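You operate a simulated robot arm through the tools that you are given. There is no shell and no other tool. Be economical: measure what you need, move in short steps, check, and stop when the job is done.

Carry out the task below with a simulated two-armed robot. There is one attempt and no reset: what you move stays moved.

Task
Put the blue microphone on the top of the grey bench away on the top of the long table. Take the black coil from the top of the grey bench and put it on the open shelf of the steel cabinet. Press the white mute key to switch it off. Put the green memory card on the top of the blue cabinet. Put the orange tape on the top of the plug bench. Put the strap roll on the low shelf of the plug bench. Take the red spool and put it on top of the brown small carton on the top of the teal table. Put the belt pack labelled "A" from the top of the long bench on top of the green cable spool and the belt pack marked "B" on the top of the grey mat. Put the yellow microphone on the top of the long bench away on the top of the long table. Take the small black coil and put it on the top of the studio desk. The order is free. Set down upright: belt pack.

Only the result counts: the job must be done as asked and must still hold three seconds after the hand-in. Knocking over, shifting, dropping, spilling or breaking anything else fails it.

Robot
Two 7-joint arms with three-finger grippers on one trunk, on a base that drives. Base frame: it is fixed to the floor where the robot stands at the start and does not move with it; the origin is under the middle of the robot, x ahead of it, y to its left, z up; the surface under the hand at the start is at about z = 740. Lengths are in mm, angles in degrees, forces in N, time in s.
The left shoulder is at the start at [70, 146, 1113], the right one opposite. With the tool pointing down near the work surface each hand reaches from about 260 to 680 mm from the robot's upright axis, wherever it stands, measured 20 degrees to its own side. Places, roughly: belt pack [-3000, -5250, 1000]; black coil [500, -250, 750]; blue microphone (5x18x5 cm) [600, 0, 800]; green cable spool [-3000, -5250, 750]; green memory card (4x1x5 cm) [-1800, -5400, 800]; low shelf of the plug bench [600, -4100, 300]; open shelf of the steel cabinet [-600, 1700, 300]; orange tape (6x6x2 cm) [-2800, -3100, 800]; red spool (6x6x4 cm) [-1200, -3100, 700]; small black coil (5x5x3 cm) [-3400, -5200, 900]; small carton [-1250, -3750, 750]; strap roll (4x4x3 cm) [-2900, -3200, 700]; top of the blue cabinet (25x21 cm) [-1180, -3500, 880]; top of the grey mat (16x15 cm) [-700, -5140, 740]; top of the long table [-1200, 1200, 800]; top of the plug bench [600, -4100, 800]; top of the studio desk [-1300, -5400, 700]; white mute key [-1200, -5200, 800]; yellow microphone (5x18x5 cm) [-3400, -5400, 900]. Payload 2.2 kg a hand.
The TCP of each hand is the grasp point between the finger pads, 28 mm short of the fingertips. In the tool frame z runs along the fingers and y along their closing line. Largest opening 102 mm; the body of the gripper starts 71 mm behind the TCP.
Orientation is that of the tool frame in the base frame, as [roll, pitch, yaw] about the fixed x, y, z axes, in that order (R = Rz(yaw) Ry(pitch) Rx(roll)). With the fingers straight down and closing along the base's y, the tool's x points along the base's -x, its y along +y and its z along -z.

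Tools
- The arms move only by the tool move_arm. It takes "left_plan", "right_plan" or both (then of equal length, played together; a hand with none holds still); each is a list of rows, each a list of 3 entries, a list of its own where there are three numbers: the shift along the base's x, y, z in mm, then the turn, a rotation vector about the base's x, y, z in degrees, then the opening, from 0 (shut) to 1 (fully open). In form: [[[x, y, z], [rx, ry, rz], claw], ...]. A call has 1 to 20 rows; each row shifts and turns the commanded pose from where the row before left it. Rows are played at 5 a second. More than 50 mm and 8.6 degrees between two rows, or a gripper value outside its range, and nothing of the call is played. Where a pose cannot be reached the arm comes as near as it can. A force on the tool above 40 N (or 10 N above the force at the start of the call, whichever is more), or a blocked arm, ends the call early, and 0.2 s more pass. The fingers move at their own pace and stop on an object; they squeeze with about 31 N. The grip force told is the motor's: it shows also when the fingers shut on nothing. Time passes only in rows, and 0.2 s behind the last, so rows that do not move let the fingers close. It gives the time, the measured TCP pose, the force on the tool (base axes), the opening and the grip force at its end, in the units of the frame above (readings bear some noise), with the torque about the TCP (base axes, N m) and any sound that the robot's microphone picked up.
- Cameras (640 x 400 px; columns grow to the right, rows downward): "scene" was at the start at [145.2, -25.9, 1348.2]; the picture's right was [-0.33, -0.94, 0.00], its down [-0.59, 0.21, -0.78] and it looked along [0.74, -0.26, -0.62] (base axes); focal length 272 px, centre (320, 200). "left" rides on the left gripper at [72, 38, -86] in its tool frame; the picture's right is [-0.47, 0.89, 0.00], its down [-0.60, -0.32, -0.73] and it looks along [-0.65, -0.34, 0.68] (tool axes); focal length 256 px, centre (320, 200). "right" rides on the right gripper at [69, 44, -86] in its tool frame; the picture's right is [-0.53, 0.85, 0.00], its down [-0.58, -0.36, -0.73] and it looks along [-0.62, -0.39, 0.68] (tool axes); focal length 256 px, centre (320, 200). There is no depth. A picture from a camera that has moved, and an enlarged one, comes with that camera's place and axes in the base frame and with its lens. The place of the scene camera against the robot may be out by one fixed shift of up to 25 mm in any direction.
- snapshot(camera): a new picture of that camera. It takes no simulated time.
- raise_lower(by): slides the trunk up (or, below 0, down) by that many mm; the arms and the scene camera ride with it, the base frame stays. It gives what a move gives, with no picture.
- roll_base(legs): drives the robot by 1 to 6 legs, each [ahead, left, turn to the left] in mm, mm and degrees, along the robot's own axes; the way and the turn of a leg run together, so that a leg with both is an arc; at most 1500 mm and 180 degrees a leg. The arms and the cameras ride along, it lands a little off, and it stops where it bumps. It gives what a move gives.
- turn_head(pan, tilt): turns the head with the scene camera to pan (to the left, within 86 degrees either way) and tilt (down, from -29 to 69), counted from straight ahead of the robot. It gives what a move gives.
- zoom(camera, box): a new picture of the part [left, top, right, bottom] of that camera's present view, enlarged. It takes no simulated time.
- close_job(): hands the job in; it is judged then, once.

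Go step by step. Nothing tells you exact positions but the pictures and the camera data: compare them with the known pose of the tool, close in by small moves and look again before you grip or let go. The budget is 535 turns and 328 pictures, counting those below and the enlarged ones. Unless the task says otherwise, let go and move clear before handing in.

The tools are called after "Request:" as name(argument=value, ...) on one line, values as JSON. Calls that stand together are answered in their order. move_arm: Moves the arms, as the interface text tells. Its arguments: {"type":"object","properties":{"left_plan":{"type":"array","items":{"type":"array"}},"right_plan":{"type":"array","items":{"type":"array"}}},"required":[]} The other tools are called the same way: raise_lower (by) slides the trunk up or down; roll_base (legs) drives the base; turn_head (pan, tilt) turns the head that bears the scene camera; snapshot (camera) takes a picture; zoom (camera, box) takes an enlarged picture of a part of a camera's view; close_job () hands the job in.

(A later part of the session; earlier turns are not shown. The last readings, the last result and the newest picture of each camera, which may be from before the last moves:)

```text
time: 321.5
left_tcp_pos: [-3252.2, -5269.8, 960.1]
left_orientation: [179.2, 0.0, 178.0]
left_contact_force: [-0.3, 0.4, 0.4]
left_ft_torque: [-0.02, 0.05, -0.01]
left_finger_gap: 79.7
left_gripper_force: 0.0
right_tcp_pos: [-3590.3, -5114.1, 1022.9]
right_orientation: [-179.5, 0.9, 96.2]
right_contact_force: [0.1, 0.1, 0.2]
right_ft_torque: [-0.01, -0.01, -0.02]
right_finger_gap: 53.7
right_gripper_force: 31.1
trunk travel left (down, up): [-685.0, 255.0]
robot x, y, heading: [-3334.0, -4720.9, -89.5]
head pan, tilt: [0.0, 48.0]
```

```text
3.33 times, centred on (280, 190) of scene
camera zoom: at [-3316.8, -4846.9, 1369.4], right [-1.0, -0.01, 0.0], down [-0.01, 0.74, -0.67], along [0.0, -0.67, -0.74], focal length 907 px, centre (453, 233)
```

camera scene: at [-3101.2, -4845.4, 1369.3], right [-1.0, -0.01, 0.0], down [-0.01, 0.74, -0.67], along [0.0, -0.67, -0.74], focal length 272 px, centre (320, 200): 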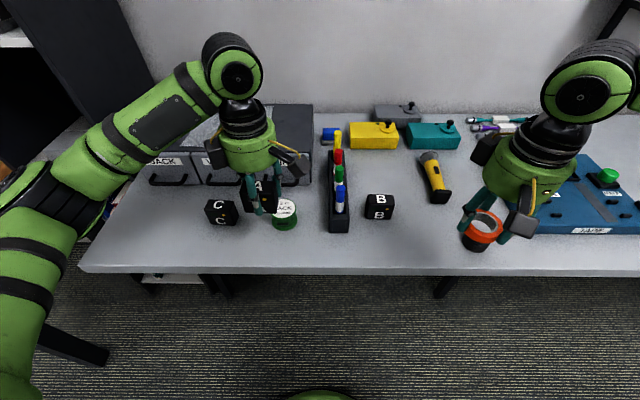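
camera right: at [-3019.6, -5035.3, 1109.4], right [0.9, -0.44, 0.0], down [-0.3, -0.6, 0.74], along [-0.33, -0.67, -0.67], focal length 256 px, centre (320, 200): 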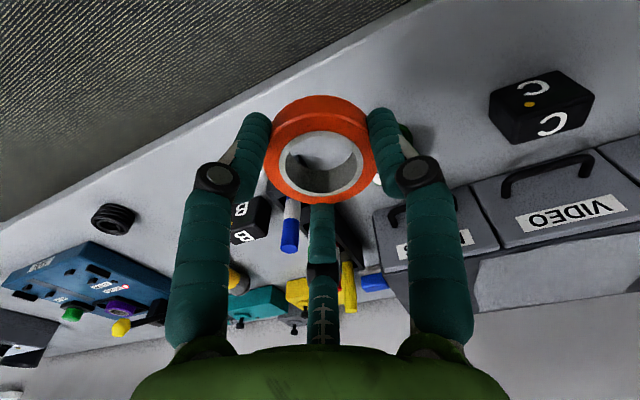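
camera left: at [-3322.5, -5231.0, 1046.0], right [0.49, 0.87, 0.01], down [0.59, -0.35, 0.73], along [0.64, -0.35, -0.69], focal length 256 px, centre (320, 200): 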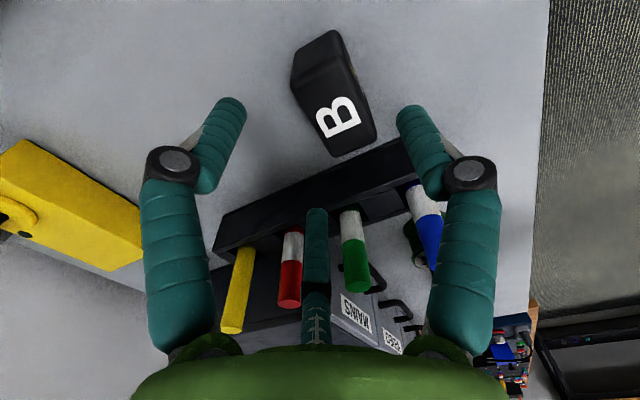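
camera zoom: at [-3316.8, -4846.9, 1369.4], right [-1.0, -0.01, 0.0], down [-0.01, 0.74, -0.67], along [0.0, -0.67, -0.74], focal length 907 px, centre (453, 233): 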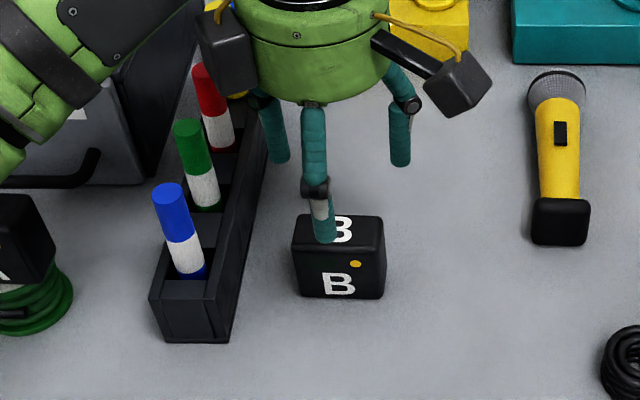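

It's aligned. I'm going down and gripping B.

Request:
move_arm(left_plan=[[[2, -1, -30], [0, 0, 0], 0.78], [[0, 0, -30], [0, 0, 0], 0.78], [[0, 0, -14], [0, 0, 0], 0.78], [[0, 0, 0], [0, 0, 0], 0.5], [[0, 0, 0], [0, 0, 0], 0], [[0, 0, 0], [0, 0, 0], 0], [[0, 0, 15], [0, 0, 0], 0]])

Request:
snapshot(camera="left")

Request:
zoom(camera="scene", box=[200, 130, 360, 250])

```text
time: 323.1
left_tcp_pos: [-3249.3, -5271.9, 900.3]
left_orientation: [179.0, 0.0, 178.2]
left_contact_force: [0.0, 1.3, -0.1]
left_ft_torque: [-0.01, -0.01, 0.01]
left_finger_gap: 48.4
left_gripper_force: 31.3
right_tcp_pos: [-3590.9, -5115.1, 1023.4]
right_orientation: [-179.6, 0.8, 96.3]
right_contact_force: [0.5, -0.3, 0.0]
right_ft_torque: [0.01, 0.0, -0.03]
right_finger_gap: 53.6
right_gripper_force: 31.1
trunk travel left (down, up): [-685.0, 255.0]
robot x, y, heading: [-3332.9, -4720.9, -89.5]
head pan, tilt: [0.0, 48.0]
```

```text
166 pictures are left
camera left: at [-3320.5, -5233.2, 986.3], right [0.49, 0.87, 0.02], down [0.59, -0.35, 0.73], along [0.64, -0.35, -0.69], focal length 256 px, centre (320, 200)
```

left: 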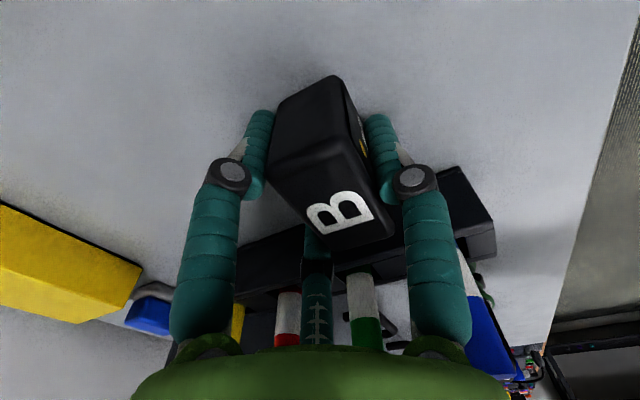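

```text
3.33 times, centred on (280, 190) of scene
camera zoom: at [-3317.1, -4846.7, 1369.3], right [-1.0, -0.01, 0.0], down [0.0, 0.74, -0.67], along [0.0, -0.67, -0.74], focal length 907 px, centre (453, 233)
```

zoom: 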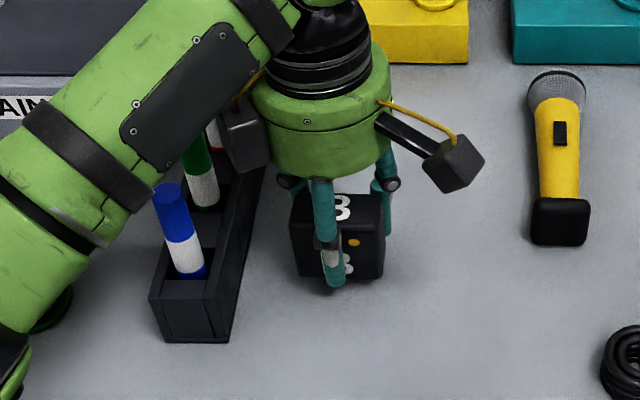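

B is held upright. I'm lifting, retracting, and driving east to the grey mat at the studio desk's end.

Request:
move_arm(left_plan=[[[0, 0, 40], [0, 0, 0], 0], [[0, 0, 45], [0, 0, 0], 0], [[0, 0, 45], [0, 0, 0], 0], [[10, 35, 10], [0, 0, 0], 0], [[10, 40, 0], [0, 0, 0], 0], [[10, 40, 0], [0, 0, 0], 0], [[10, 35, 0], [0, 0, 0], 0]])

Request:
roll_base(legs=[[-200, 0, 0], [0, 1260, 0], [0, 1260, 0]])

Request:
turn_head(pan=10, tilt=45)

Request:
snapshot(camera="scene")

Request:
snapshot(camera="left")

```text
time: 324.7
left_tcp_pos: [-3208.2, -5119.6, 1040.9]
left_orientation: [179.1, 0.0, 178.1]
left_contact_force: [0.2, 0.5, -1.8]
left_ft_torque: [-0.02, 0.0, -0.02]
left_finger_gap: 48.6
left_gripper_force: 31.3
right_tcp_pos: [-3589.4, -5114.3, 1025.7]
right_orientation: [-179.5, 1.0, 96.2]
right_contact_force: [0.8, 0.3, 0.5]
right_ft_torque: [0.02, 0.04, -0.02]
right_finger_gap: 53.3
right_gripper_force: 30.7
trunk travel left (down, up): [-685.0, 255.0]
robot x, y, heading: [-3332.7, -4719.0, -89.9]
head pan, tilt: [0.0, 48.0]
```

```text
time: 338.2
left_tcp_pos: [-698.4, -4909.4, 1042.0]
left_orientation: [179.0, 0.2, 177.8]
left_contact_force: [-0.2, 0.7, -1.9]
left_ft_torque: [0.01, -0.01, -0.01]
left_finger_gap: 48.3
left_gripper_force: 29.9
right_tcp_pos: [-1080.1, -4901.0, 1023.5]
right_orientation: [-179.5, 0.9, 96.1]
right_contact_force: [-0.1, -1.2, -0.6]
right_ft_torque: [0.04, 0.0, 0.0]
right_finger_gap: 53.4
right_gripper_force: 31.2
trunk travel left (down, up): [-685.0, 255.0]
robot x, y, heading: [-818.4, -4506.6, -89.7]
head pan, tilt: [0.0, 48.0]
```

```text
time: 338.9
left_tcp_pos: [-697.8, -4908.2, 1041.1]
left_orientation: [179.1, -0.1, 177.9]
left_contact_force: [-0.4, 0.3, -1.8]
left_ft_torque: [-0.04, 0.0, 0.04]
left_finger_gap: 48.4
left_gripper_force: 31.0
right_tcp_pos: [-1080.6, -4899.8, 1025.2]
right_orientation: [-179.5, 0.9, 96.1]
right_contact_force: [1.1, 0.0, -1.2]
right_ft_torque: [-0.01, 0.0, 0.02]
right_finger_gap: 53.4
right_gripper_force: 30.5
trunk travel left (down, up): [-685.0, 255.0]
robot x, y, heading: [-819.5, -4506.9, -89.6]
head pan, tilt: [10.0, 45.0]
```

```text
164 pictures are left
camera scene: at [-791.4, -4634.2, 1373.5], right [-0.98, -0.18, 0.0], down [-0.13, 0.7, -0.71], along [0.13, -0.7, -0.71], focal length 272 px, centre (320, 200)
```

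scene: 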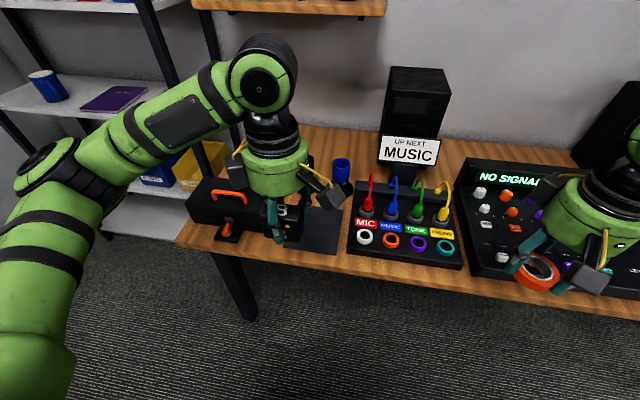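

```text
163 pictures are left
camera left: at [-769.2, -4868.8, 1127.1], right [0.5, 0.87, 0.02], down [0.59, -0.35, 0.73], along [0.64, -0.35, -0.69], focal length 256 px, centre (320, 200)
```

left: 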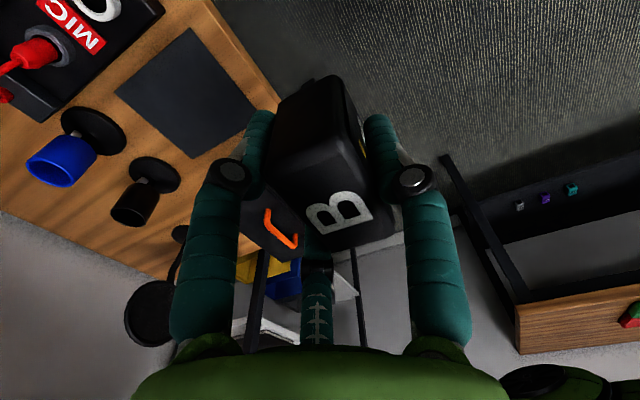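

The mat's centre is at about (-713,-5128). I'm driving forward and positioning B above it.

Request:
roll_base(legs=[[190, 0, 0]])

Request:
raise_lower(by=-80)

Request:
move_arm(left_plan=[[[-8, -18, -30], [0, 0, 0], 0], [[-7, -18, -35], [0, 0, 0], 0], [[0, 0, -35], [0, 0, 0], 0]])

Request:
snapshot(camera="left")

Request:
snapshot(camera="scene")

```text
time: 340.4
left_tcp_pos: [-696.6, -5095.7, 1041.1]
left_orientation: [179.1, 0.0, 177.9]
left_contact_force: [-0.5, 0.4, -0.9]
left_ft_torque: [-0.02, 0.02, -0.02]
left_finger_gap: 48.5
left_gripper_force: 31.3
right_tcp_pos: [-1077.3, -5088.8, 1025.3]
right_orientation: [-179.7, 1.0, 96.0]
right_contact_force: [0.0, 0.0, -0.7]
right_ft_torque: [0.0, -0.03, -0.02]
right_finger_gap: 53.6
right_gripper_force: 31.4
trunk travel left (down, up): [-685.0, 255.0]
robot x, y, heading: [-817.4, -4695.9, -89.9]
head pan, tilt: [10.0, 45.0]
```

```text
time: 341.6
left_tcp_pos: [-696.7, -5097.4, 962.2]
left_orientation: [179.1, 0.0, 178.0]
left_contact_force: [-0.3, 0.2, 0.1]
left_ft_torque: [-0.05, -0.01, -0.02]
left_finger_gap: 48.1
left_gripper_force: 31.3
right_tcp_pos: [-1077.8, -5090.0, 943.7]
right_orientation: [-179.6, 1.0, 96.2]
right_contact_force: [-1.0, 0.3, -0.1]
right_ft_torque: [0.0, 0.02, 0.0]
right_finger_gap: 53.4
right_gripper_force: 31.2
trunk travel left (down, up): [-605.0, 335.0]
robot x, y, heading: [-814.7, -4701.0, -89.5]
head pan, tilt: [10.0, 45.0]
```

```text
time: 342.4
left_tcp_pos: [-711.2, -5134.5, 861.3]
left_orientation: [179.0, 0.0, 178.0]
left_contact_force: [0.0, -0.1, -1.0]
left_ft_torque: [0.0, 0.0, -0.01]
left_finger_gap: 48.4
left_gripper_force: 30.9
right_tcp_pos: [-1078.0, -5090.0, 944.4]
right_orientation: [-179.5, 0.9, 96.1]
right_contact_force: [1.0, -0.8, 0.0]
right_ft_torque: [0.01, 0.01, 0.02]
right_finger_gap: 53.3
right_gripper_force: 30.7
trunk travel left (down, up): [-605.0, 335.0]
robot x, y, heading: [-816.2, -4697.0, -89.7]
head pan, tilt: [10.0, 45.0]
```

```text
162 pictures are left
camera left: at [-782.5, -5095.0, 946.9], right [0.5, 0.87, 0.01], down [0.59, -0.35, 0.73], along [0.64, -0.35, -0.69], focal length 256 px, centre (320, 200)
```

left: 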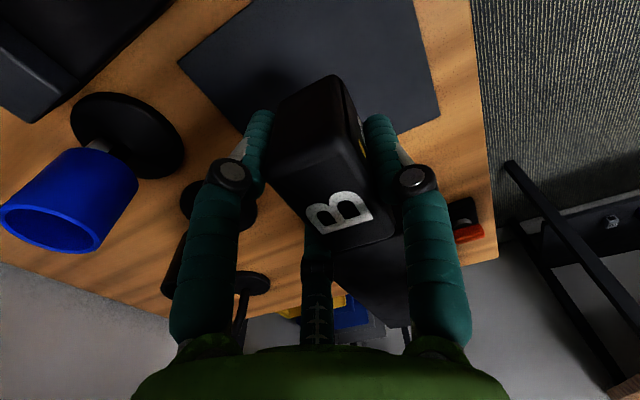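

```text
161 pictures are left
camera scene: at [-789.8, -4823.5, 1293.6], right [-0.98, -0.18, 0.0], down [-0.13, 0.7, -0.71], along [0.13, -0.7, -0.71], focal length 272 px, centre (320, 200)
```

scene: 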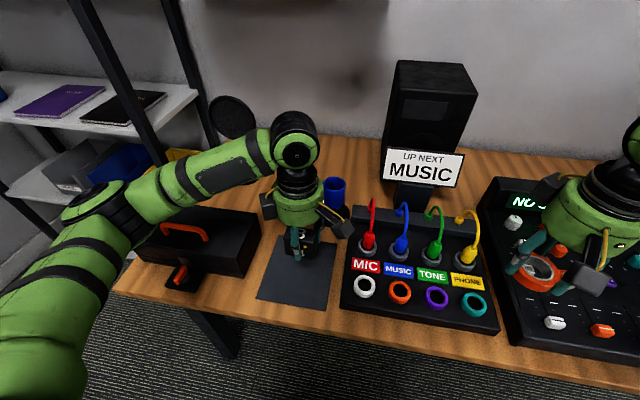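

B is above the mat. I'm shifting slightly to its centre and lowering.

Request:
move_arm(left_plan=[[[6, -6, -30], [0, 0, 0], 0], [[0, 0, -30], [0, 0, 0], 0], [[0, 0, -10], [0, 0, 0], 0]])

Request:
zoom(camera="scene", box=[220, 200, 380, 320])

```text
time: 343.2
left_tcp_pos: [-706.1, -5138.2, 791.3]
left_orientation: [179.0, 0.0, 177.9]
left_contact_force: [-0.5, 0.2, -1.4]
left_ft_torque: [0.0, -0.03, -0.01]
left_finger_gap: 48.7
left_gripper_force: 31.5
right_tcp_pos: [-1078.0, -5088.9, 943.5]
right_orientation: [-179.7, 0.8, 96.0]
right_contact_force: [-0.3, 1.2, 0.5]
right_ft_torque: [-0.02, -0.01, 0.01]
right_finger_gap: 53.5
right_gripper_force: 31.1
trunk travel left (down, up): [-605.0, 335.0]
robot x, y, heading: [-819.1, -4695.6, -89.6]
head pan, tilt: [10.0, 45.0]
```

```text
3.33 times, centred on (300, 260) of scene
camera zoom: at [-790.5, -4823.4, 1293.5], right [-0.98, -0.18, 0.0], down [-0.13, 0.7, -0.71], along [0.13, -0.7, -0.71], focal length 907 px, centre (387, 0)
```

zoom: 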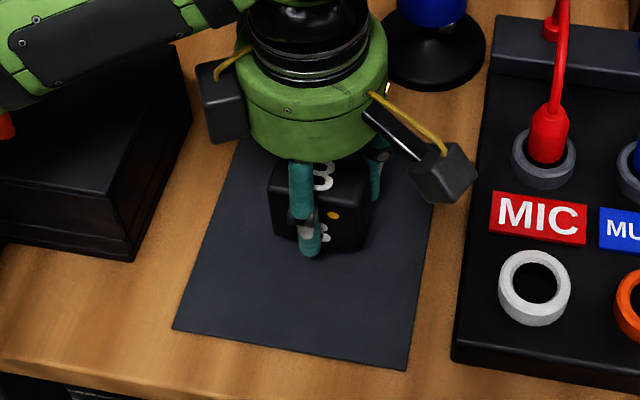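

Request:
move_arm(left_plan=[[[0, 0, -4], [0, 0, 0], 0], [[0, 0, -3], [0, 0, 0], 0]])

Request:
move_arm(left_plan=[[[0, 0, -3], [0, 0, 0], 0]])

Request:
move_arm(left_plan=[[[0, 0, -3], [0, 0, 0], 0]])

```text
time: 343.8
left_tcp_pos: [-705.5, -5139.1, 782.6]
left_orientation: [179.0, 0.0, 178.0]
left_contact_force: [-0.1, 0.2, -3.1]
left_ft_torque: [0.02, -0.02, -0.02]
left_finger_gap: 48.5
left_gripper_force: 31.2
right_tcp_pos: [-1078.2, -5089.5, 944.4]
right_orientation: [-179.6, 0.9, 96.1]
right_contact_force: [-0.3, 0.1, -1.3]
right_ft_torque: [0.01, -0.01, -0.01]
right_finger_gap: 53.7
right_gripper_force: 31.0
trunk travel left (down, up): [-605.0, 335.0]
robot x, y, heading: [-814.0, -4697.6, -89.7]
head pan, tilt: [10.0, 45.0]
```

```text
time: 344.2
left_tcp_pos: [-706.1, -5139.5, 780.4]
left_orientation: [179.1, 0.0, 178.0]
left_contact_force: [0.0, -0.5, -1.4]
left_ft_torque: [0.03, 0.0, 0.02]
left_finger_gap: 48.3
left_gripper_force: 30.6
right_tcp_pos: [-1078.5, -5089.2, 943.8]
right_orientation: [-179.6, 0.9, 96.1]
right_contact_force: [0.2, -0.3, -0.4]
right_ft_torque: [0.03, 0.02, 0.0]
right_finger_gap: 53.4
right_gripper_force: 30.6
trunk travel left (down, up): [-605.0, 335.0]
robot x, y, heading: [-820.9, -4692.9, -89.6]
head pan, tilt: [10.0, 45.0]
```

```text
time: 344.6
left_tcp_pos: [-704.5, -5138.5, 778.6]
left_orientation: [179.1, 0.2, 178.0]
left_contact_force: [-0.3, -0.5, -1.8]
left_ft_torque: [-0.02, 0.01, -0.03]
left_finger_gap: 48.4
left_gripper_force: 31.0
right_tcp_pos: [-1079.4, -5088.8, 944.6]
right_orientation: [-179.6, 0.9, 96.1]
right_contact_force: [-0.1, -0.3, -0.8]
right_ft_torque: [-0.04, -0.01, 0.03]
right_finger_gap: 53.2
right_gripper_force: 30.8
trunk travel left (down, up): [-605.0, 335.0]
robot x, y, heading: [-823.2, -4695.0, -89.8]
head pan, tilt: [10.0, 45.0]
```

Request:
move_arm(left_plan=[[[0, 0, -3], [0, 0, 0], 0]])

Request:
move_arm(left_plan=[[[0, 0, -3], [0, 0, 0], 0]])

Request:
zoom(camera="scene", box=[220, 200, 380, 320])

```text
time: 345.0
left_tcp_pos: [-705.7, -5139.9, 775.9]
left_orientation: [179.0, 0.1, 178.0]
left_contact_force: [0.8, 0.7, -1.1]
left_ft_torque: [-0.04, -0.02, -0.05]
left_finger_gap: 48.5
left_gripper_force: 30.5
right_tcp_pos: [-1078.5, -5089.5, 943.2]
right_orientation: [-179.7, 0.9, 96.1]
right_contact_force: [0.0, 0.4, -0.7]
right_ft_torque: [0.0, 0.01, 0.01]
right_finger_gap: 53.3
right_gripper_force: 30.9
trunk travel left (down, up): [-605.0, 335.0]
robot x, y, heading: [-822.0, -4693.9, -89.7]
head pan, tilt: [10.0, 45.0]
```

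```text
time: 345.4
left_tcp_pos: [-705.1, -5138.5, 772.7]
left_orientation: [179.0, 0.0, 177.9]
left_contact_force: [-0.7, 0.4, -1.6]
left_ft_torque: [0.03, 0.0, 0.02]
left_finger_gap: 48.4
left_gripper_force: 31.1
right_tcp_pos: [-1078.9, -5090.2, 943.9]
right_orientation: [-179.7, 0.9, 96.1]
right_contact_force: [0.2, -0.1, -1.0]
right_ft_torque: [0.0, 0.02, 0.0]
right_finger_gap: 53.6
right_gripper_force: 30.8
trunk travel left (down, up): [-605.0, 335.0]
robot x, y, heading: [-813.2, -4696.1, -89.6]
head pan, tilt: [10.0, 45.0]
```

```text
3.33 times, centred on (300, 260) of scene
camera zoom: at [-790.3, -4823.5, 1293.5], right [-0.98, -0.18, 0.0], down [-0.13, 0.7, -0.71], along [0.13, -0.7, -0.71], focal length 907 px, centre (387, 0)
```

zoom: 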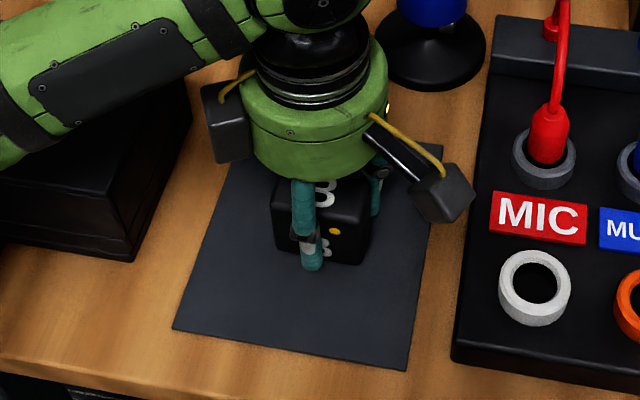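

Request:
move_arm(left_plan=[[[0, 0, -3], [0, 0, 0], 0], [[0, 0, -2], [0, 0, 0], 0]])

Request:
move_arm(left_plan=[[[0, 0, -2], [0, 0, 0], 0], [[0, 0, -2], [0, 0, 0], 0]])

```text
time: 346.0
left_tcp_pos: [-705.3, -5139.1, 767.5]
left_orientation: [179.2, 0.0, 177.9]
left_contact_force: [0.6, 2.4, 3.2]
left_ft_torque: [0.0, -0.11, 0.03]
left_finger_gap: 48.3
left_gripper_force: 30.9
right_tcp_pos: [-1078.6, -5088.7, 944.1]
right_orientation: [-179.5, 0.9, 96.1]
right_contact_force: [-0.2, -0.2, -1.3]
right_ft_torque: [0.01, 0.0, -0.01]
right_finger_gap: 53.6
right_gripper_force: 30.8
trunk travel left (down, up): [-605.0, 335.0]
robot x, y, heading: [-821.8, -4696.5, -89.6]
head pan, tilt: [10.0, 45.0]
```

```text
time: 346.6
left_tcp_pos: [-705.9, -5139.0, 767.8]
left_orientation: [179.7, 0.0, 178.0]
left_contact_force: [3.2, 0.3, 34.2]
left_ft_torque: [0.33, -0.34, -0.12]
left_finger_gap: 48.3
left_gripper_force: 31.0
right_tcp_pos: [-1079.1, -5086.4, 945.8]
right_orientation: [-179.7, 1.1, 96.2]
right_contact_force: [-0.2, 0.5, -0.4]
right_ft_torque: [-0.02, 0.02, -0.02]
right_finger_gap: 53.5
right_gripper_force: 31.3
trunk travel left (down, up): [-605.0, 335.0]
robot x, y, heading: [-816.5, -4698.2, -89.7]
head pan, tilt: [10.0, 45.0]
```

Firm contact with the mat. I'm releasing and rising.

Request:
move_arm(left_plan=[[[0, 0, 3], [0, 0, 0], 0], [[0, 0, 0], [0, 0, 0], 0.55], [[0, 0, 0], [0, 0, 0], 0.75], [[0, 0, 15], [0, 0, 0], 0.78], [[0, 0, 35], [0, 0, 0], 0.8], [[0, 0, 45], [0, 0, 0], 0.9], [[0, 0, 45], [0, 0, 0], 1], [[0, 0, 45], [0, 0, 0], 1]])

Request:
zoom(camera="scene", box=[220, 200, 380, 320])

```text
time: 348.4
left_tcp_pos: [-706.5, -5138.2, 951.4]
left_orientation: [179.0, 0.1, 178.0]
left_contact_force: [-1.0, 0.2, 0.2]
left_ft_torque: [-0.02, -0.01, -0.01]
left_finger_gap: 101.9
left_gripper_force: 0.0
right_tcp_pos: [-1079.4, -5088.7, 943.6]
right_orientation: [-179.6, 1.0, 96.0]
right_contact_force: [-1.0, -0.3, -0.9]
right_ft_torque: [-0.04, -0.02, -0.01]
right_finger_gap: 53.3
right_gripper_force: 30.9
trunk travel left (down, up): [-605.0, 335.0]
robot x, y, heading: [-817.6, -4694.3, -89.7]
head pan, tilt: [10.0, 45.0]
```

```text
3.33 times, centred on (300, 260) of scene
camera zoom: at [-790.8, -4822.4, 1293.5], right [-0.98, -0.18, 0.0], down [-0.13, 0.7, -0.71], along [0.13, -0.7, -0.71], focal length 907 px, centre (387, 0)
```

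zoom: 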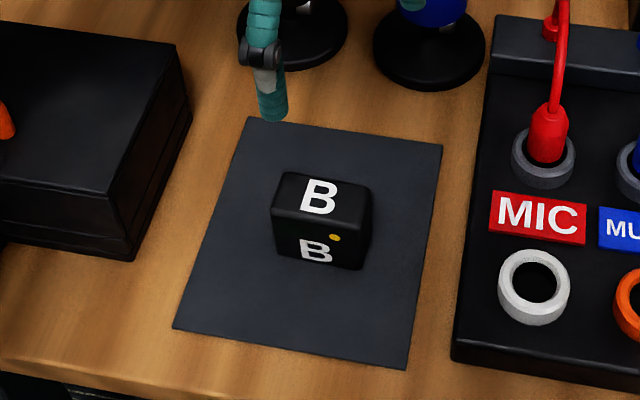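

B stands upright on the mat. I'm restoring the left hand, backing off and turning east toward the plug bench.

Request:
raise_lower(by=80)

Request:
move_arm(left_plan=[[[3, 10, 3], [0, 0, -8], 1], [[3, 10, 3], [0, 0, -8], 1], [[3, 10, 3], [0, 0, -8], 1], [[3, 10, 3], [0, 0, -8], 1], [[3, 10, 3], [0, 0, -8], 1], [[3, 10, 3], [0, 0, -8], 1], [[3, 10, 3], [0, 0, -8], 1], [[3, 10, 3], [0, 0, -8], 1], [[3, 10, 3], [0, 0, -8], 1], [[3, 10, 3], [0, 0, -8], 1], [[3, 10, 3], [0, 0, -8], 1]])

Request:
roll_base(legs=[[-350, 0, 0], [0, 0, 90]])

Request:
turn_head(pan=0, tilt=30)

Request:
snapshot(camera="scene")

```text
time: 349.6
left_tcp_pos: [-705.3, -5139.6, 1030.8]
left_orientation: [179.0, 0.1, 177.9]
left_contact_force: [-0.5, -0.2, -0.1]
left_ft_torque: [0.02, -0.03, 0.02]
left_finger_gap: 102.0
left_gripper_force: 0.1
right_tcp_pos: [-1077.8, -5089.7, 1023.9]
right_orientation: [-179.6, 0.9, 96.1]
right_contact_force: [0.1, 0.1, -0.4]
right_ft_torque: [0.01, 0.02, 0.07]
right_finger_gap: 53.5
right_gripper_force: 31.4
trunk travel left (down, up): [-685.0, 255.0]
robot x, y, heading: [-818.8, -4697.5, -89.7]
head pan, tilt: [10.0, 45.0]
```

```text
time: 352.0
left_tcp_pos: [-672.4, -5029.0, 1064.3]
left_orientation: [179.1, 0.0, 89.7]
left_contact_force: [-0.4, 0.0, -0.2]
left_ft_torque: [0.04, 0.03, 0.0]
left_finger_gap: 102.0
left_gripper_force: 0.2
right_tcp_pos: [-1078.7, -5088.4, 1024.2]
right_orientation: [-179.5, 0.9, 96.1]
right_contact_force: [-0.5, 0.1, -0.6]
right_ft_torque: [-0.01, 0.01, 0.0]
right_finger_gap: 53.5
right_gripper_force: 30.9
trunk travel left (down, up): [-685.0, 255.0]
robot x, y, heading: [-818.9, -4695.2, -89.5]
head pan, tilt: [10.0, 45.0]
```

```text
time: 358.1
left_tcp_pos: [-489.6, -4198.3, 1064.3]
left_orientation: [179.0, 0.0, -179.7]
left_contact_force: [0.3, 0.1, 0.4]
left_ft_torque: [0.0, -0.03, -0.04]
left_finger_gap: 101.9
left_gripper_force: 0.0
right_tcp_pos: [-427.1, -4603.8, 1024.6]
right_orientation: [-179.6, 0.9, -173.5]
right_contact_force: [0.4, -0.4, -0.5]
right_ft_torque: [0.0, 0.01, 0.02]
right_finger_gap: 53.7
right_gripper_force: 30.9
trunk travel left (down, up): [-685.0, 255.0]
robot x, y, heading: [-822.0, -4346.3, 0.9]
head pan, tilt: [10.0, 45.0]
```

```text
time: 358.9
left_tcp_pos: [-489.6, -4197.4, 1065.1]
left_orientation: [179.0, 0.0, -179.8]
left_contact_force: [0.3, 0.0, 1.4]
left_ft_torque: [0.04, -0.01, 0.0]
left_finger_gap: 102.0
left_gripper_force: 0.1
right_tcp_pos: [-425.8, -4603.5, 1024.0]
right_orientation: [-179.6, 0.9, -173.5]
right_contact_force: [-0.4, 0.3, -0.6]
right_ft_torque: [-0.01, -0.02, 0.01]
right_finger_gap: 53.7
right_gripper_force: 30.9
trunk travel left (down, up): [-685.0, 255.0]
robot x, y, heading: [-824.5, -4345.2, 0.4]
head pan, tilt: [0.0, 30.0]
```

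```text
157 pictures are left
camera scene: at [-666.4, -4342.3, 1396.1], right [0.01, -1.0, 0.0], down [-0.5, -0.01, -0.87], along [0.87, 0.01, -0.5], focal length 272 px, centre (320, 200)
```

scene: 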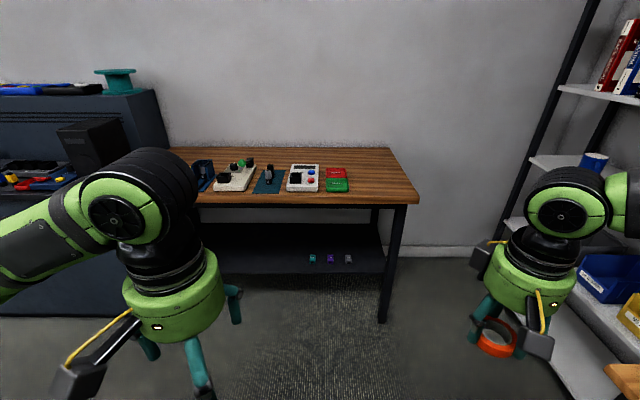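

The plug bench is straight ahead, with free top space at its right end. I'm driving up to it.

Request:
roll_base(legs=[[800, 0, 0]])

Request:
turn_head(pan=-15, tilt=45)

Request:
snapshot(camera="scene")

Request:
snapshot(camera="right")

```text
time: 363.2
left_tcp_pos: [313.9, -4193.1, 1063.3]
left_orientation: [178.9, 0.1, 179.9]
left_contact_force: [0.7, 0.1, -0.4]
left_ft_torque: [0.01, 0.0, -0.01]
left_finger_gap: 101.6
left_gripper_force: 0.0
right_tcp_pos: [375.2, -4599.5, 1024.4]
right_orientation: [-179.7, 1.0, -173.9]
right_contact_force: [-0.3, -0.1, -0.3]
right_ft_torque: [-0.01, -0.01, 0.01]
right_finger_gap: 53.3
right_gripper_force: 30.5
trunk travel left (down, up): [-685.0, 255.0]
robot x, y, heading: [-16.2, -4343.3, 0.3]
head pan, tilt: [0.0, 30.0]
```

```text
time: 363.9
left_tcp_pos: [315.4, -4194.1, 1063.3]
left_orientation: [179.0, 0.1, 179.9]
left_contact_force: [0.2, 0.4, -0.1]
left_ft_torque: [0.0, 0.02, -0.01]
left_finger_gap: 101.9
left_gripper_force: 0.1
right_tcp_pos: [374.8, -4599.3, 1024.1]
right_orientation: [-179.6, 1.0, -173.9]
right_contact_force: [0.0, 0.4, -0.4]
right_ft_torque: [-0.01, -0.02, 0.02]
right_finger_gap: 53.6
right_gripper_force: 30.6
trunk travel left (down, up): [-685.0, 255.0]
robot x, y, heading: [-16.5, -4340.9, 0.4]
head pan, tilt: [-15.0, 45.0]
```

```text
156 pictures are left
camera scene: at [125.0, -4357.7, 1373.6], right [-0.25, -0.97, 0.0], down [-0.68, 0.18, -0.71], along [0.68, -0.18, -0.71], focal length 272 px, centre (320, 200)
```

scene: 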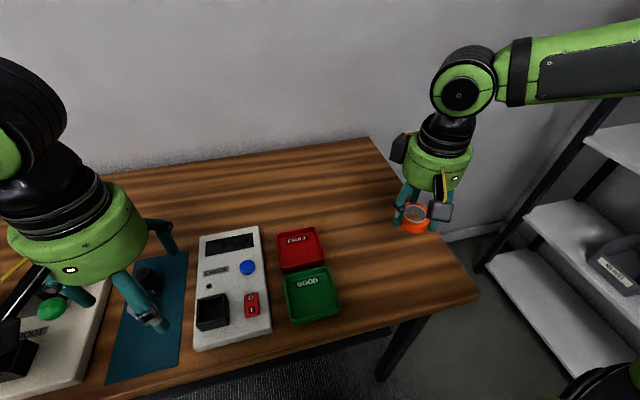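

```text
155 pictures are left
camera right: at [302.1, -4562.6, 1109.4], right [0.44, 0.9, 0.0], down [0.6, -0.3, 0.74], along [0.67, -0.33, -0.67], focal length 256 px, centre (320, 200)
```

right: 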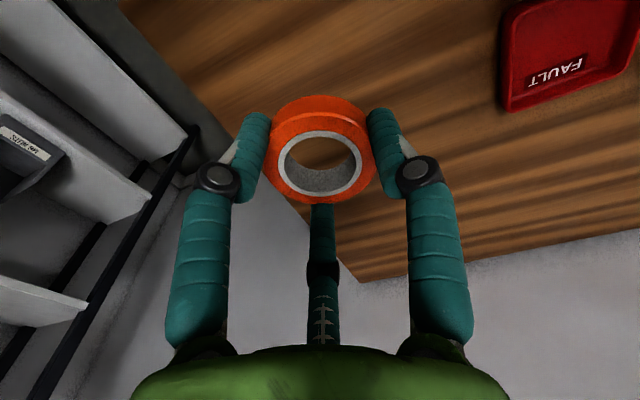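

I'm moving the tape over the free spot at about (440,-4600) and lowering.

Request:
move_arm(right_plan=[[[32, 0, 0], [0, 0, 0], 0], [[33, 0, 0], [0, 0, 0], 0]])

Request:
raise_lower(by=-120)

Request:
snapshot(camera="right")

Request:
snapshot(camera="scene")

```text
time: 364.5
left_tcp_pos: [316.0, -4192.7, 1063.4]
left_orientation: [179.1, 0.0, 179.9]
left_contact_force: [0.4, -0.6, -0.3]
left_ft_torque: [0.01, 0.04, 0.0]
left_finger_gap: 101.8
left_gripper_force: 0.1
right_tcp_pos: [442.0, -4597.8, 1025.1]
right_orientation: [-179.5, 0.7, -173.9]
right_contact_force: [-0.2, 0.0, -0.3]
right_ft_torque: [0.03, 0.04, 0.01]
right_finger_gap: 53.4
right_gripper_force: 31.3
trunk travel left (down, up): [-685.0, 255.0]
robot x, y, heading: [-21.1, -4340.9, 0.4]
head pan, tilt: [-15.0, 45.0]
```

```text
time: 366.0
left_tcp_pos: [314.4, -4194.0, 944.5]
left_orientation: [179.0, 0.1, 179.9]
left_contact_force: [-0.1, -0.3, 1.3]
left_ft_torque: [0.01, -0.01, 0.01]
left_finger_gap: 102.0
left_gripper_force: 0.0
right_tcp_pos: [439.9, -4600.0, 905.2]
right_orientation: [-179.7, 1.0, -173.9]
right_contact_force: [-0.4, -0.2, -0.9]
right_ft_torque: [0.01, 0.0, -0.03]
right_finger_gap: 53.3
right_gripper_force: 30.6
trunk travel left (down, up): [-565.0, 375.0]
robot x, y, heading: [-14.8, -4338.4, 0.3]
head pan, tilt: [-15.0, 45.0]
```

```text
154 pictures are left
camera right: at [366.7, -4562.4, 990.2], right [0.44, 0.9, 0.0], down [0.6, -0.3, 0.74], along [0.67, -0.33, -0.67], focal length 256 px, centre (320, 200)
```

right: 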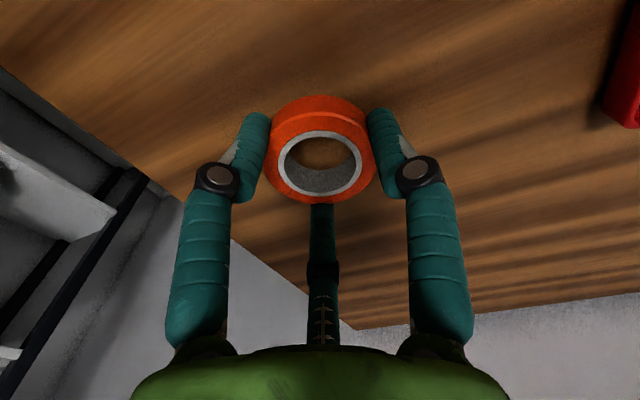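

```text
153 pictures are left
camera scene: at [124.6, -4357.8, 1253.6], right [-0.25, -0.97, 0.0], down [-0.68, 0.18, -0.71], along [0.68, -0.18, -0.71], focal length 272 px, centre (320, 200)
```

scene: 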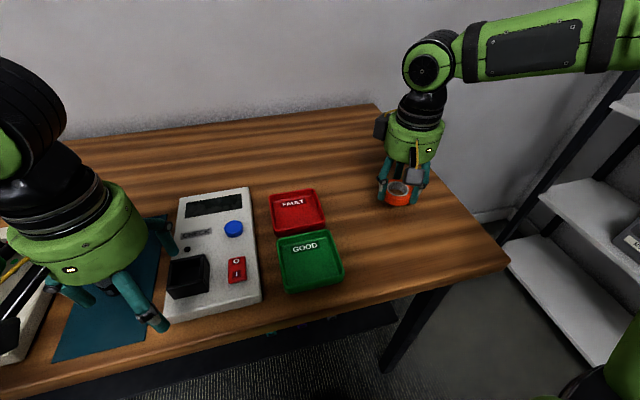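

The bench top is at about z≈850, so the tape is only about 20 mm above it. I'm stepping down.

Request:
move_arm(right_plan=[[[0, 0, -5], [0, 0, 0], 0], [[0, 0, -4], [0, 0, 0], 0]])

Request:
zoom(camera="scene", box=[350, 140, 450, 220])

```text
time: 366.6
left_tcp_pos: [314.6, -4194.0, 943.4]
left_orientation: [179.0, 0.1, 179.8]
left_contact_force: [-0.2, -0.5, 0.1]
left_ft_torque: [0.0, -0.01, 0.01]
left_finger_gap: 101.7
left_gripper_force: 0.0
right_tcp_pos: [440.8, -4598.8, 895.7]
right_orientation: [-179.5, 0.9, -173.9]
right_contact_force: [-0.6, 0.7, 0.0]
right_ft_torque: [-0.01, 0.04, 0.01]
right_finger_gap: 53.4
right_gripper_force: 30.6
trunk travel left (down, up): [-565.0, 375.0]
robot x, y, heading: [-18.2, -4339.1, 0.1]
head pan, tilt: [-15.0, 45.0]
```

```text
5.00 times, centred on (400, 180) of scene
camera zoom: at [124.8, -4357.8, 1253.5], right [-0.25, -0.97, 0.0], down [-0.68, 0.18, -0.71], along [0.68, -0.18, -0.71], focal length 1360 px, centre (-80, 300)
```

zoom: 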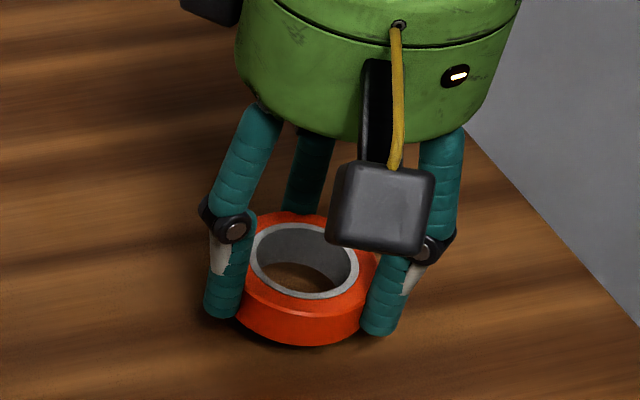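

Very close now; stepping to contact.

Request:
move_arm(right_plan=[[[0, 0, -3], [0, 0, 0], 0], [[0, 0, -2], [0, 0, 0], 0]])

Request:
move_arm(right_plan=[[[0, 0, -2], [0, 0, 0], 0], [[0, 0, -2], [0, 0, 0], 0]])

```text
time: 367.2
left_tcp_pos: [314.6, -4194.0, 942.7]
left_orientation: [178.9, -0.1, 179.9]
left_contact_force: [0.6, -0.5, 0.5]
left_ft_torque: [0.0, -0.03, 0.01]
left_finger_gap: 102.0
left_gripper_force: 0.0
right_tcp_pos: [440.0, -4599.3, 890.7]
right_orientation: [-179.5, 0.9, -174.0]
right_contact_force: [0.2, 0.9, -0.4]
right_ft_torque: [-0.03, -0.02, -0.01]
right_finger_gap: 53.5
right_gripper_force: 31.1
trunk travel left (down, up): [-565.0, 375.0]
robot x, y, heading: [-15.5, -4340.7, 0.4]
head pan, tilt: [-15.0, 45.0]
```

```text
time: 367.8
left_tcp_pos: [314.4, -4193.6, 944.1]
left_orientation: [179.0, 0.0, 180.0]
left_contact_force: [-0.1, 0.2, 0.5]
left_ft_torque: [0.03, 0.0, 0.03]
left_finger_gap: 102.2
left_gripper_force: 0.0
right_tcp_pos: [440.2, -4598.8, 887.4]
right_orientation: [-179.6, 0.9, -174.0]
right_contact_force: [-0.5, 0.5, -0.8]
right_ft_torque: [-0.01, -0.02, 0.0]
right_finger_gap: 53.4
right_gripper_force: 30.9
trunk travel left (down, up): [-565.0, 375.0]
robot x, y, heading: [-20.4, -4335.4, 0.3]
head pan, tilt: [-15.0, 45.0]
```

Request:
move_arm(right_plan=[[[0, 0, -3], [0, 0, 0], 0], [[0, 0, -3], [0, 0, 0], 0]])

Request:
move_arm(right_plan=[[[0, 0, -3], [0, 0, 0], 0], [[0, 0, -2], [0, 0, 0], 0]])

Request:
zoom(camera="scene", box=[350, 140, 450, 220])

```text
time: 368.4
left_tcp_pos: [313.3, -4194.3, 945.2]
left_orientation: [179.1, 0.2, 180.0]
left_contact_force: [-0.3, 0.7, 0.0]
left_ft_torque: [0.0, 0.01, 0.01]
left_finger_gap: 101.8
left_gripper_force: 0.0
right_tcp_pos: [441.0, -4600.8, 881.6]
right_orientation: [-179.5, 1.2, -173.9]
right_contact_force: [0.5, -1.5, 8.4]
right_ft_torque: [0.01, 0.19, 0.03]
right_finger_gap: 53.6
right_gripper_force: 31.2
trunk travel left (down, up): [-565.0, 375.0]
robot x, y, heading: [-21.1, -4342.7, 0.2]
head pan, tilt: [-15.0, 45.0]
```

```text
time: 369.0
left_tcp_pos: [311.6, -4194.1, 945.7]
left_orientation: [179.1, 0.3, 179.9]
left_contact_force: [-0.3, 0.6, -0.1]
left_ft_torque: [0.01, -0.06, 0.02]
left_finger_gap: 101.7
left_gripper_force: 0.0
right_tcp_pos: [441.1, -4598.6, 880.2]
right_orientation: [-179.4, 1.7, -174.0]
right_contact_force: [5.2, -8.1, 28.6]
right_ft_torque: [-0.29, -0.16, -0.07]
right_finger_gap: 53.7
right_gripper_force: 31.1
trunk travel left (down, up): [-565.0, 375.0]
robot x, y, heading: [-17.5, -4338.4, 0.5]
head pan, tilt: [-15.0, 45.0]
```

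```text
5.00 times, centred on (400, 180) of scene
camera zoom: at [121.6, -4357.5, 1254.3], right [-0.25, -0.97, 0.0], down [-0.68, 0.18, -0.71], along [0.69, -0.18, -0.71], focal length 1360 px, centre (-80, 300)
```

zoom: 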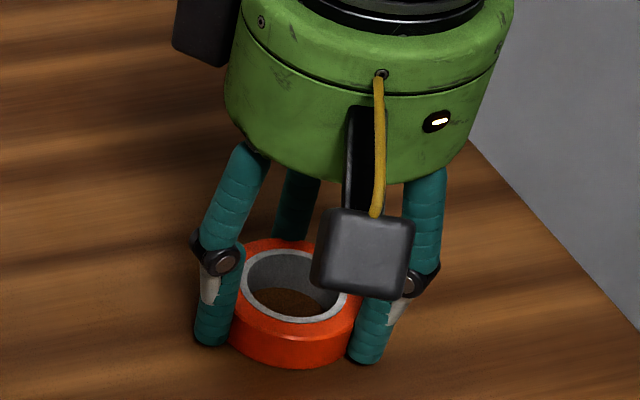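

The tape is down on the bench; I'm releasing and rising.

Request:
move_arm(right_plan=[[[0, 0, 4], [0, 0, 0], 0], [[0, 0, 0], [0, 0, 0], 0.8], [[0, 0, 0], [0, 0, 0], 0.85], [[0, 0, 20], [0, 0, 0], 0.85], [[0, 0, 40], [0, 0, 0], 1], [[0, 0, 40], [0, 0, 0], 1]])

Request:
raise_lower(by=120)

Request:
snapshot(camera="scene")

```text
time: 370.4
left_tcp_pos: [314.7, -4194.1, 944.2]
left_orientation: [179.1, 0.1, 180.0]
left_contact_force: [-0.1, 0.6, 0.7]
left_ft_torque: [0.01, 0.01, 0.02]
left_finger_gap: 102.0
left_gripper_force: 0.1
right_tcp_pos: [438.1, -4598.5, 979.4]
right_orientation: [-179.6, 0.9, -173.8]
right_contact_force: [0.0, -0.4, 1.9]
right_ft_torque: [-0.01, -0.02, -0.01]
right_finger_gap: 102.1
right_gripper_force: 0.0
trunk travel left (down, up): [-565.0, 375.0]
robot x, y, heading: [-19.4, -4339.4, 0.7]
head pan, tilt: [-15.0, 45.0]
```

```text
time: 371.9
left_tcp_pos: [314.1, -4193.7, 1063.4]
left_orientation: [179.1, 0.0, 179.9]
left_contact_force: [-0.7, 0.4, -0.2]
left_ft_torque: [-0.02, 0.02, 0.02]
left_finger_gap: 102.0
left_gripper_force: 0.0
right_tcp_pos: [439.9, -4599.6, 1099.4]
right_orientation: [-179.5, 1.0, -173.9]
right_contact_force: [-0.2, 0.1, 0.0]
right_ft_torque: [-0.02, 0.0, 0.04]
right_finger_gap: 102.2
right_gripper_force: 0.0
trunk travel left (down, up): [-685.0, 255.0]
robot x, y, heading: [-20.5, -4339.1, 0.0]
head pan, tilt: [-15.0, 45.0]
```

```text
150 pictures are left
camera scene: at [124.9, -4357.8, 1373.5], right [-0.25, -0.97, 0.0], down [-0.68, 0.18, -0.71], along [0.68, -0.18, -0.71], focal length 272 px, centre (320, 200)
```

scene: 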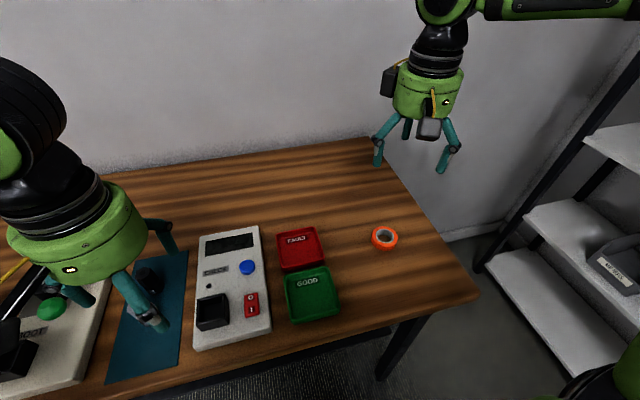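

The orange tape is on the plug bench. Now the strap roll: I'm driving back west to the wooden table by the known clear route.

Request:
roll_base(legs=[[-200, -160, 0], [-1400, 0, 0], [-380, 0, 0], [0, 1140, 0], [0, 0, -168]])

Request:
turn_head(pan=-15, tilt=55)

Request:
snapshot(camera="scene")

```text
time: 394.7
left_tcp_pos: [-2302.7, -3588.8, 1063.7]
left_orientation: [179.0, 0.1, 11.8]
left_contact_force: [1.2, -0.2, 0.1]
left_ft_torque: [0.03, 0.01, 0.01]
left_finger_gap: 102.1
left_gripper_force: 0.0
right_tcp_pos: [-2508.7, -3218.8, 1098.8]
right_orientation: [-179.5, 0.9, 18.1]
right_contact_force: [0.1, -0.7, 0.4]
right_ft_torque: [0.02, -0.02, -0.05]
right_finger_gap: 102.2
right_gripper_force: 0.1
trunk travel left (down, up): [-685.0, 255.0]
robot x, y, heading: [-2007.5, -3376.9, -167.7]
head pan, tilt: [-15.0, 45.0]
```

```text
time: 395.4
left_tcp_pos: [-2299.8, -3589.2, 1063.0]
left_orientation: [179.0, 0.0, 11.9]
left_contact_force: [-0.2, 0.4, 0.0]
left_ft_torque: [-0.03, 0.02, -0.03]
left_finger_gap: 102.4
left_gripper_force: 0.1
right_tcp_pos: [-2507.4, -3217.7, 1098.7]
right_orientation: [-179.6, 0.9, 18.1]
right_contact_force: [-0.2, 0.8, 0.5]
right_ft_torque: [0.01, -0.01, 0.0]
right_finger_gap: 101.8
right_gripper_force: 0.0
trunk travel left (down, up): [-685.0, 255.0]
robot x, y, heading: [-2009.9, -3377.3, -167.7]
head pan, tilt: [-15.0, 55.0]
```

```text
149 pictures are left
camera scene: at [-2113.7, -3380.9, 1360.2], right [0.05, 1.0, 0.0], down [0.82, -0.04, -0.57], along [-0.57, 0.03, -0.82], focal length 272 px, centre (320, 200)
```

scene: 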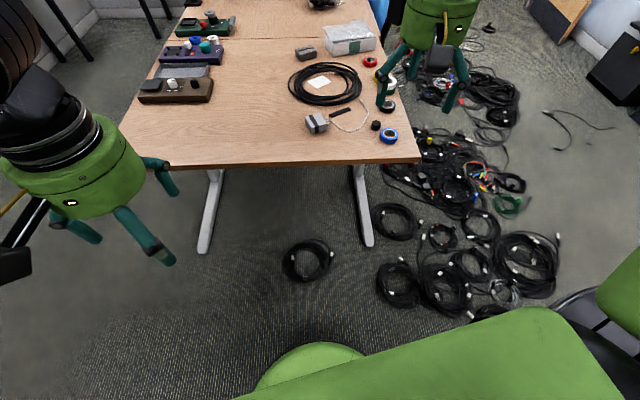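

Request:
roll_base(legs=[[252, -134, 0]])

Request:
raise_lower(by=-180)

Request:
snapshot(camera="right")

Request:
snapshot(camera="scene")

```text
time: 397.4
left_tcp_pos: [-2573.9, -3513.0, 1063.8]
left_orientation: [179.1, 0.1, 11.8]
left_contact_force: [-0.2, -0.5, -0.3]
left_ft_torque: [0.02, 0.04, 0.04]
left_finger_gap: 101.8
left_gripper_force: 0.1
right_tcp_pos: [-2781.0, -3142.1, 1100.5]
right_orientation: [-179.4, 1.0, 18.2]
right_contact_force: [0.8, -0.4, 0.2]
right_ft_torque: [0.02, -0.02, -0.01]
right_finger_gap: 101.9
right_gripper_force: 0.0
trunk travel left (down, up): [-685.0, 255.0]
robot x, y, heading: [-2283.6, -3300.4, -167.7]
head pan, tilt: [-15.0, 55.0]
```

```text
time: 399.4
left_tcp_pos: [-2574.2, -3513.4, 882.9]
left_orientation: [179.0, 0.1, 11.9]
left_contact_force: [0.3, 0.8, -0.4]
left_ft_torque: [-0.04, -0.04, 0.01]
left_finger_gap: 101.8
left_gripper_force: 0.1
right_tcp_pos: [-2782.2, -3143.2, 918.8]
right_orientation: [-179.6, 0.9, 18.3]
right_contact_force: [-0.2, -0.4, 0.9]
right_ft_torque: [-0.02, 0.03, -0.02]
right_finger_gap: 101.9
right_gripper_force: 0.0
trunk travel left (down, up): [-505.0, 435.0]
robot x, y, heading: [-2278.4, -3300.2, -167.6]
head pan, tilt: [-15.0, 55.0]
```

```text
148 pictures are left
camera right: at [-2699.5, -3162.0, 1005.0], right [-0.24, -0.97, 0.0], down [-0.65, 0.17, 0.74], along [-0.72, 0.18, -0.67], focal length 256 px, centre (320, 200)
```

right: 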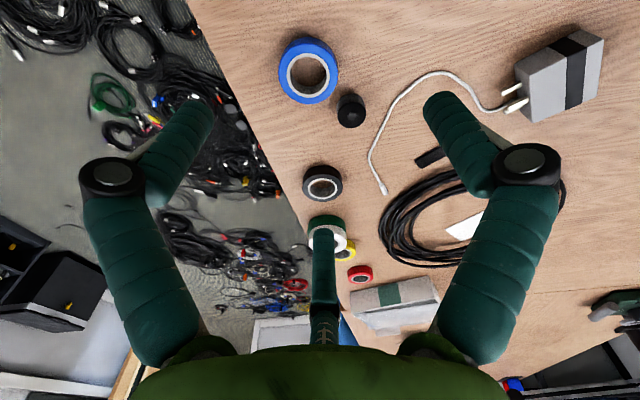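

```text
147 pictures are left
camera scene: at [-2387.4, -3304.4, 1180.2], right [0.05, 1.0, 0.0], down [0.82, -0.04, -0.57], along [-0.57, 0.03, -0.82], focal length 272 px, centre (320, 200)
```

scene: 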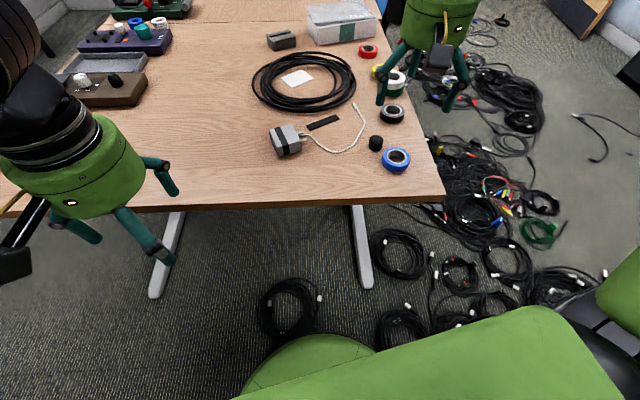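

The strap roll is at about (-2835,-3162), right beside the blue tape. I'm turning the hand by +53° so the blue tape falls between two fingers, and moving over.

Request:
move_arm(right_plan=[[[-8, -3, -5], [0, 0, 7.6], 0.78], [[-8, -3, -5], [0, 0, 7.6], 0.78], [[-8, -3, -5], [0, 0, 7.6], 0.78], [[-8, -3, -5], [0, 0, 7.6], 0.78], [[-7, -3, -5], [0, 0, 7.6], 0.78], [[-7, -2, -5], [0, 0, 7.6], 0.78], [[-7, -2, -5], [0, 0, 7.6], 0.78]])

Request:
snapshot(camera="right")

```text
time: 401.0
left_tcp_pos: [-2575.9, -3513.5, 883.6]
left_orientation: [179.0, 0.0, 11.9]
left_contact_force: [-0.3, -0.3, -0.6]
left_ft_torque: [0.05, -0.04, -0.02]
left_finger_gap: 102.1
left_gripper_force: 0.0
right_tcp_pos: [-2836.3, -3160.2, 884.6]
right_orientation: [-179.7, 0.9, 71.5]
right_contact_force: [-0.1, -0.3, -0.1]
right_ft_torque: [-0.02, 0.02, -0.01]
right_finger_gap: 79.5
right_gripper_force: 0.1
trunk travel left (down, up): [-505.0, 435.0]
robot x, y, heading: [-2282.8, -3302.7, -167.7]
head pan, tilt: [-15.0, 55.0]
```

```text
146 pictures are left
camera right: at [-2769.5, -3107.7, 969.4], right [0.63, -0.78, 0.0], down [-0.52, -0.42, 0.74], along [-0.57, -0.47, -0.67], focal length 256 px, centre (320, 200)
```

right: 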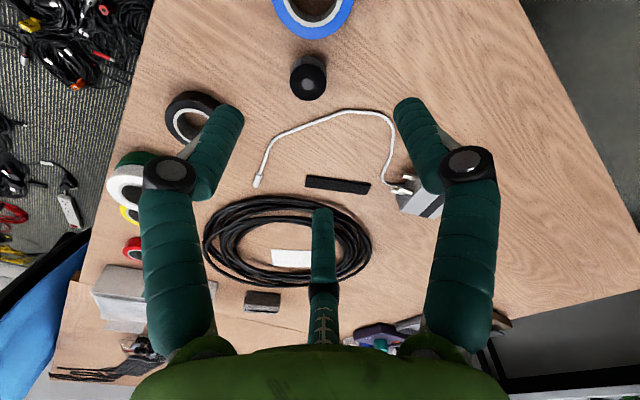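

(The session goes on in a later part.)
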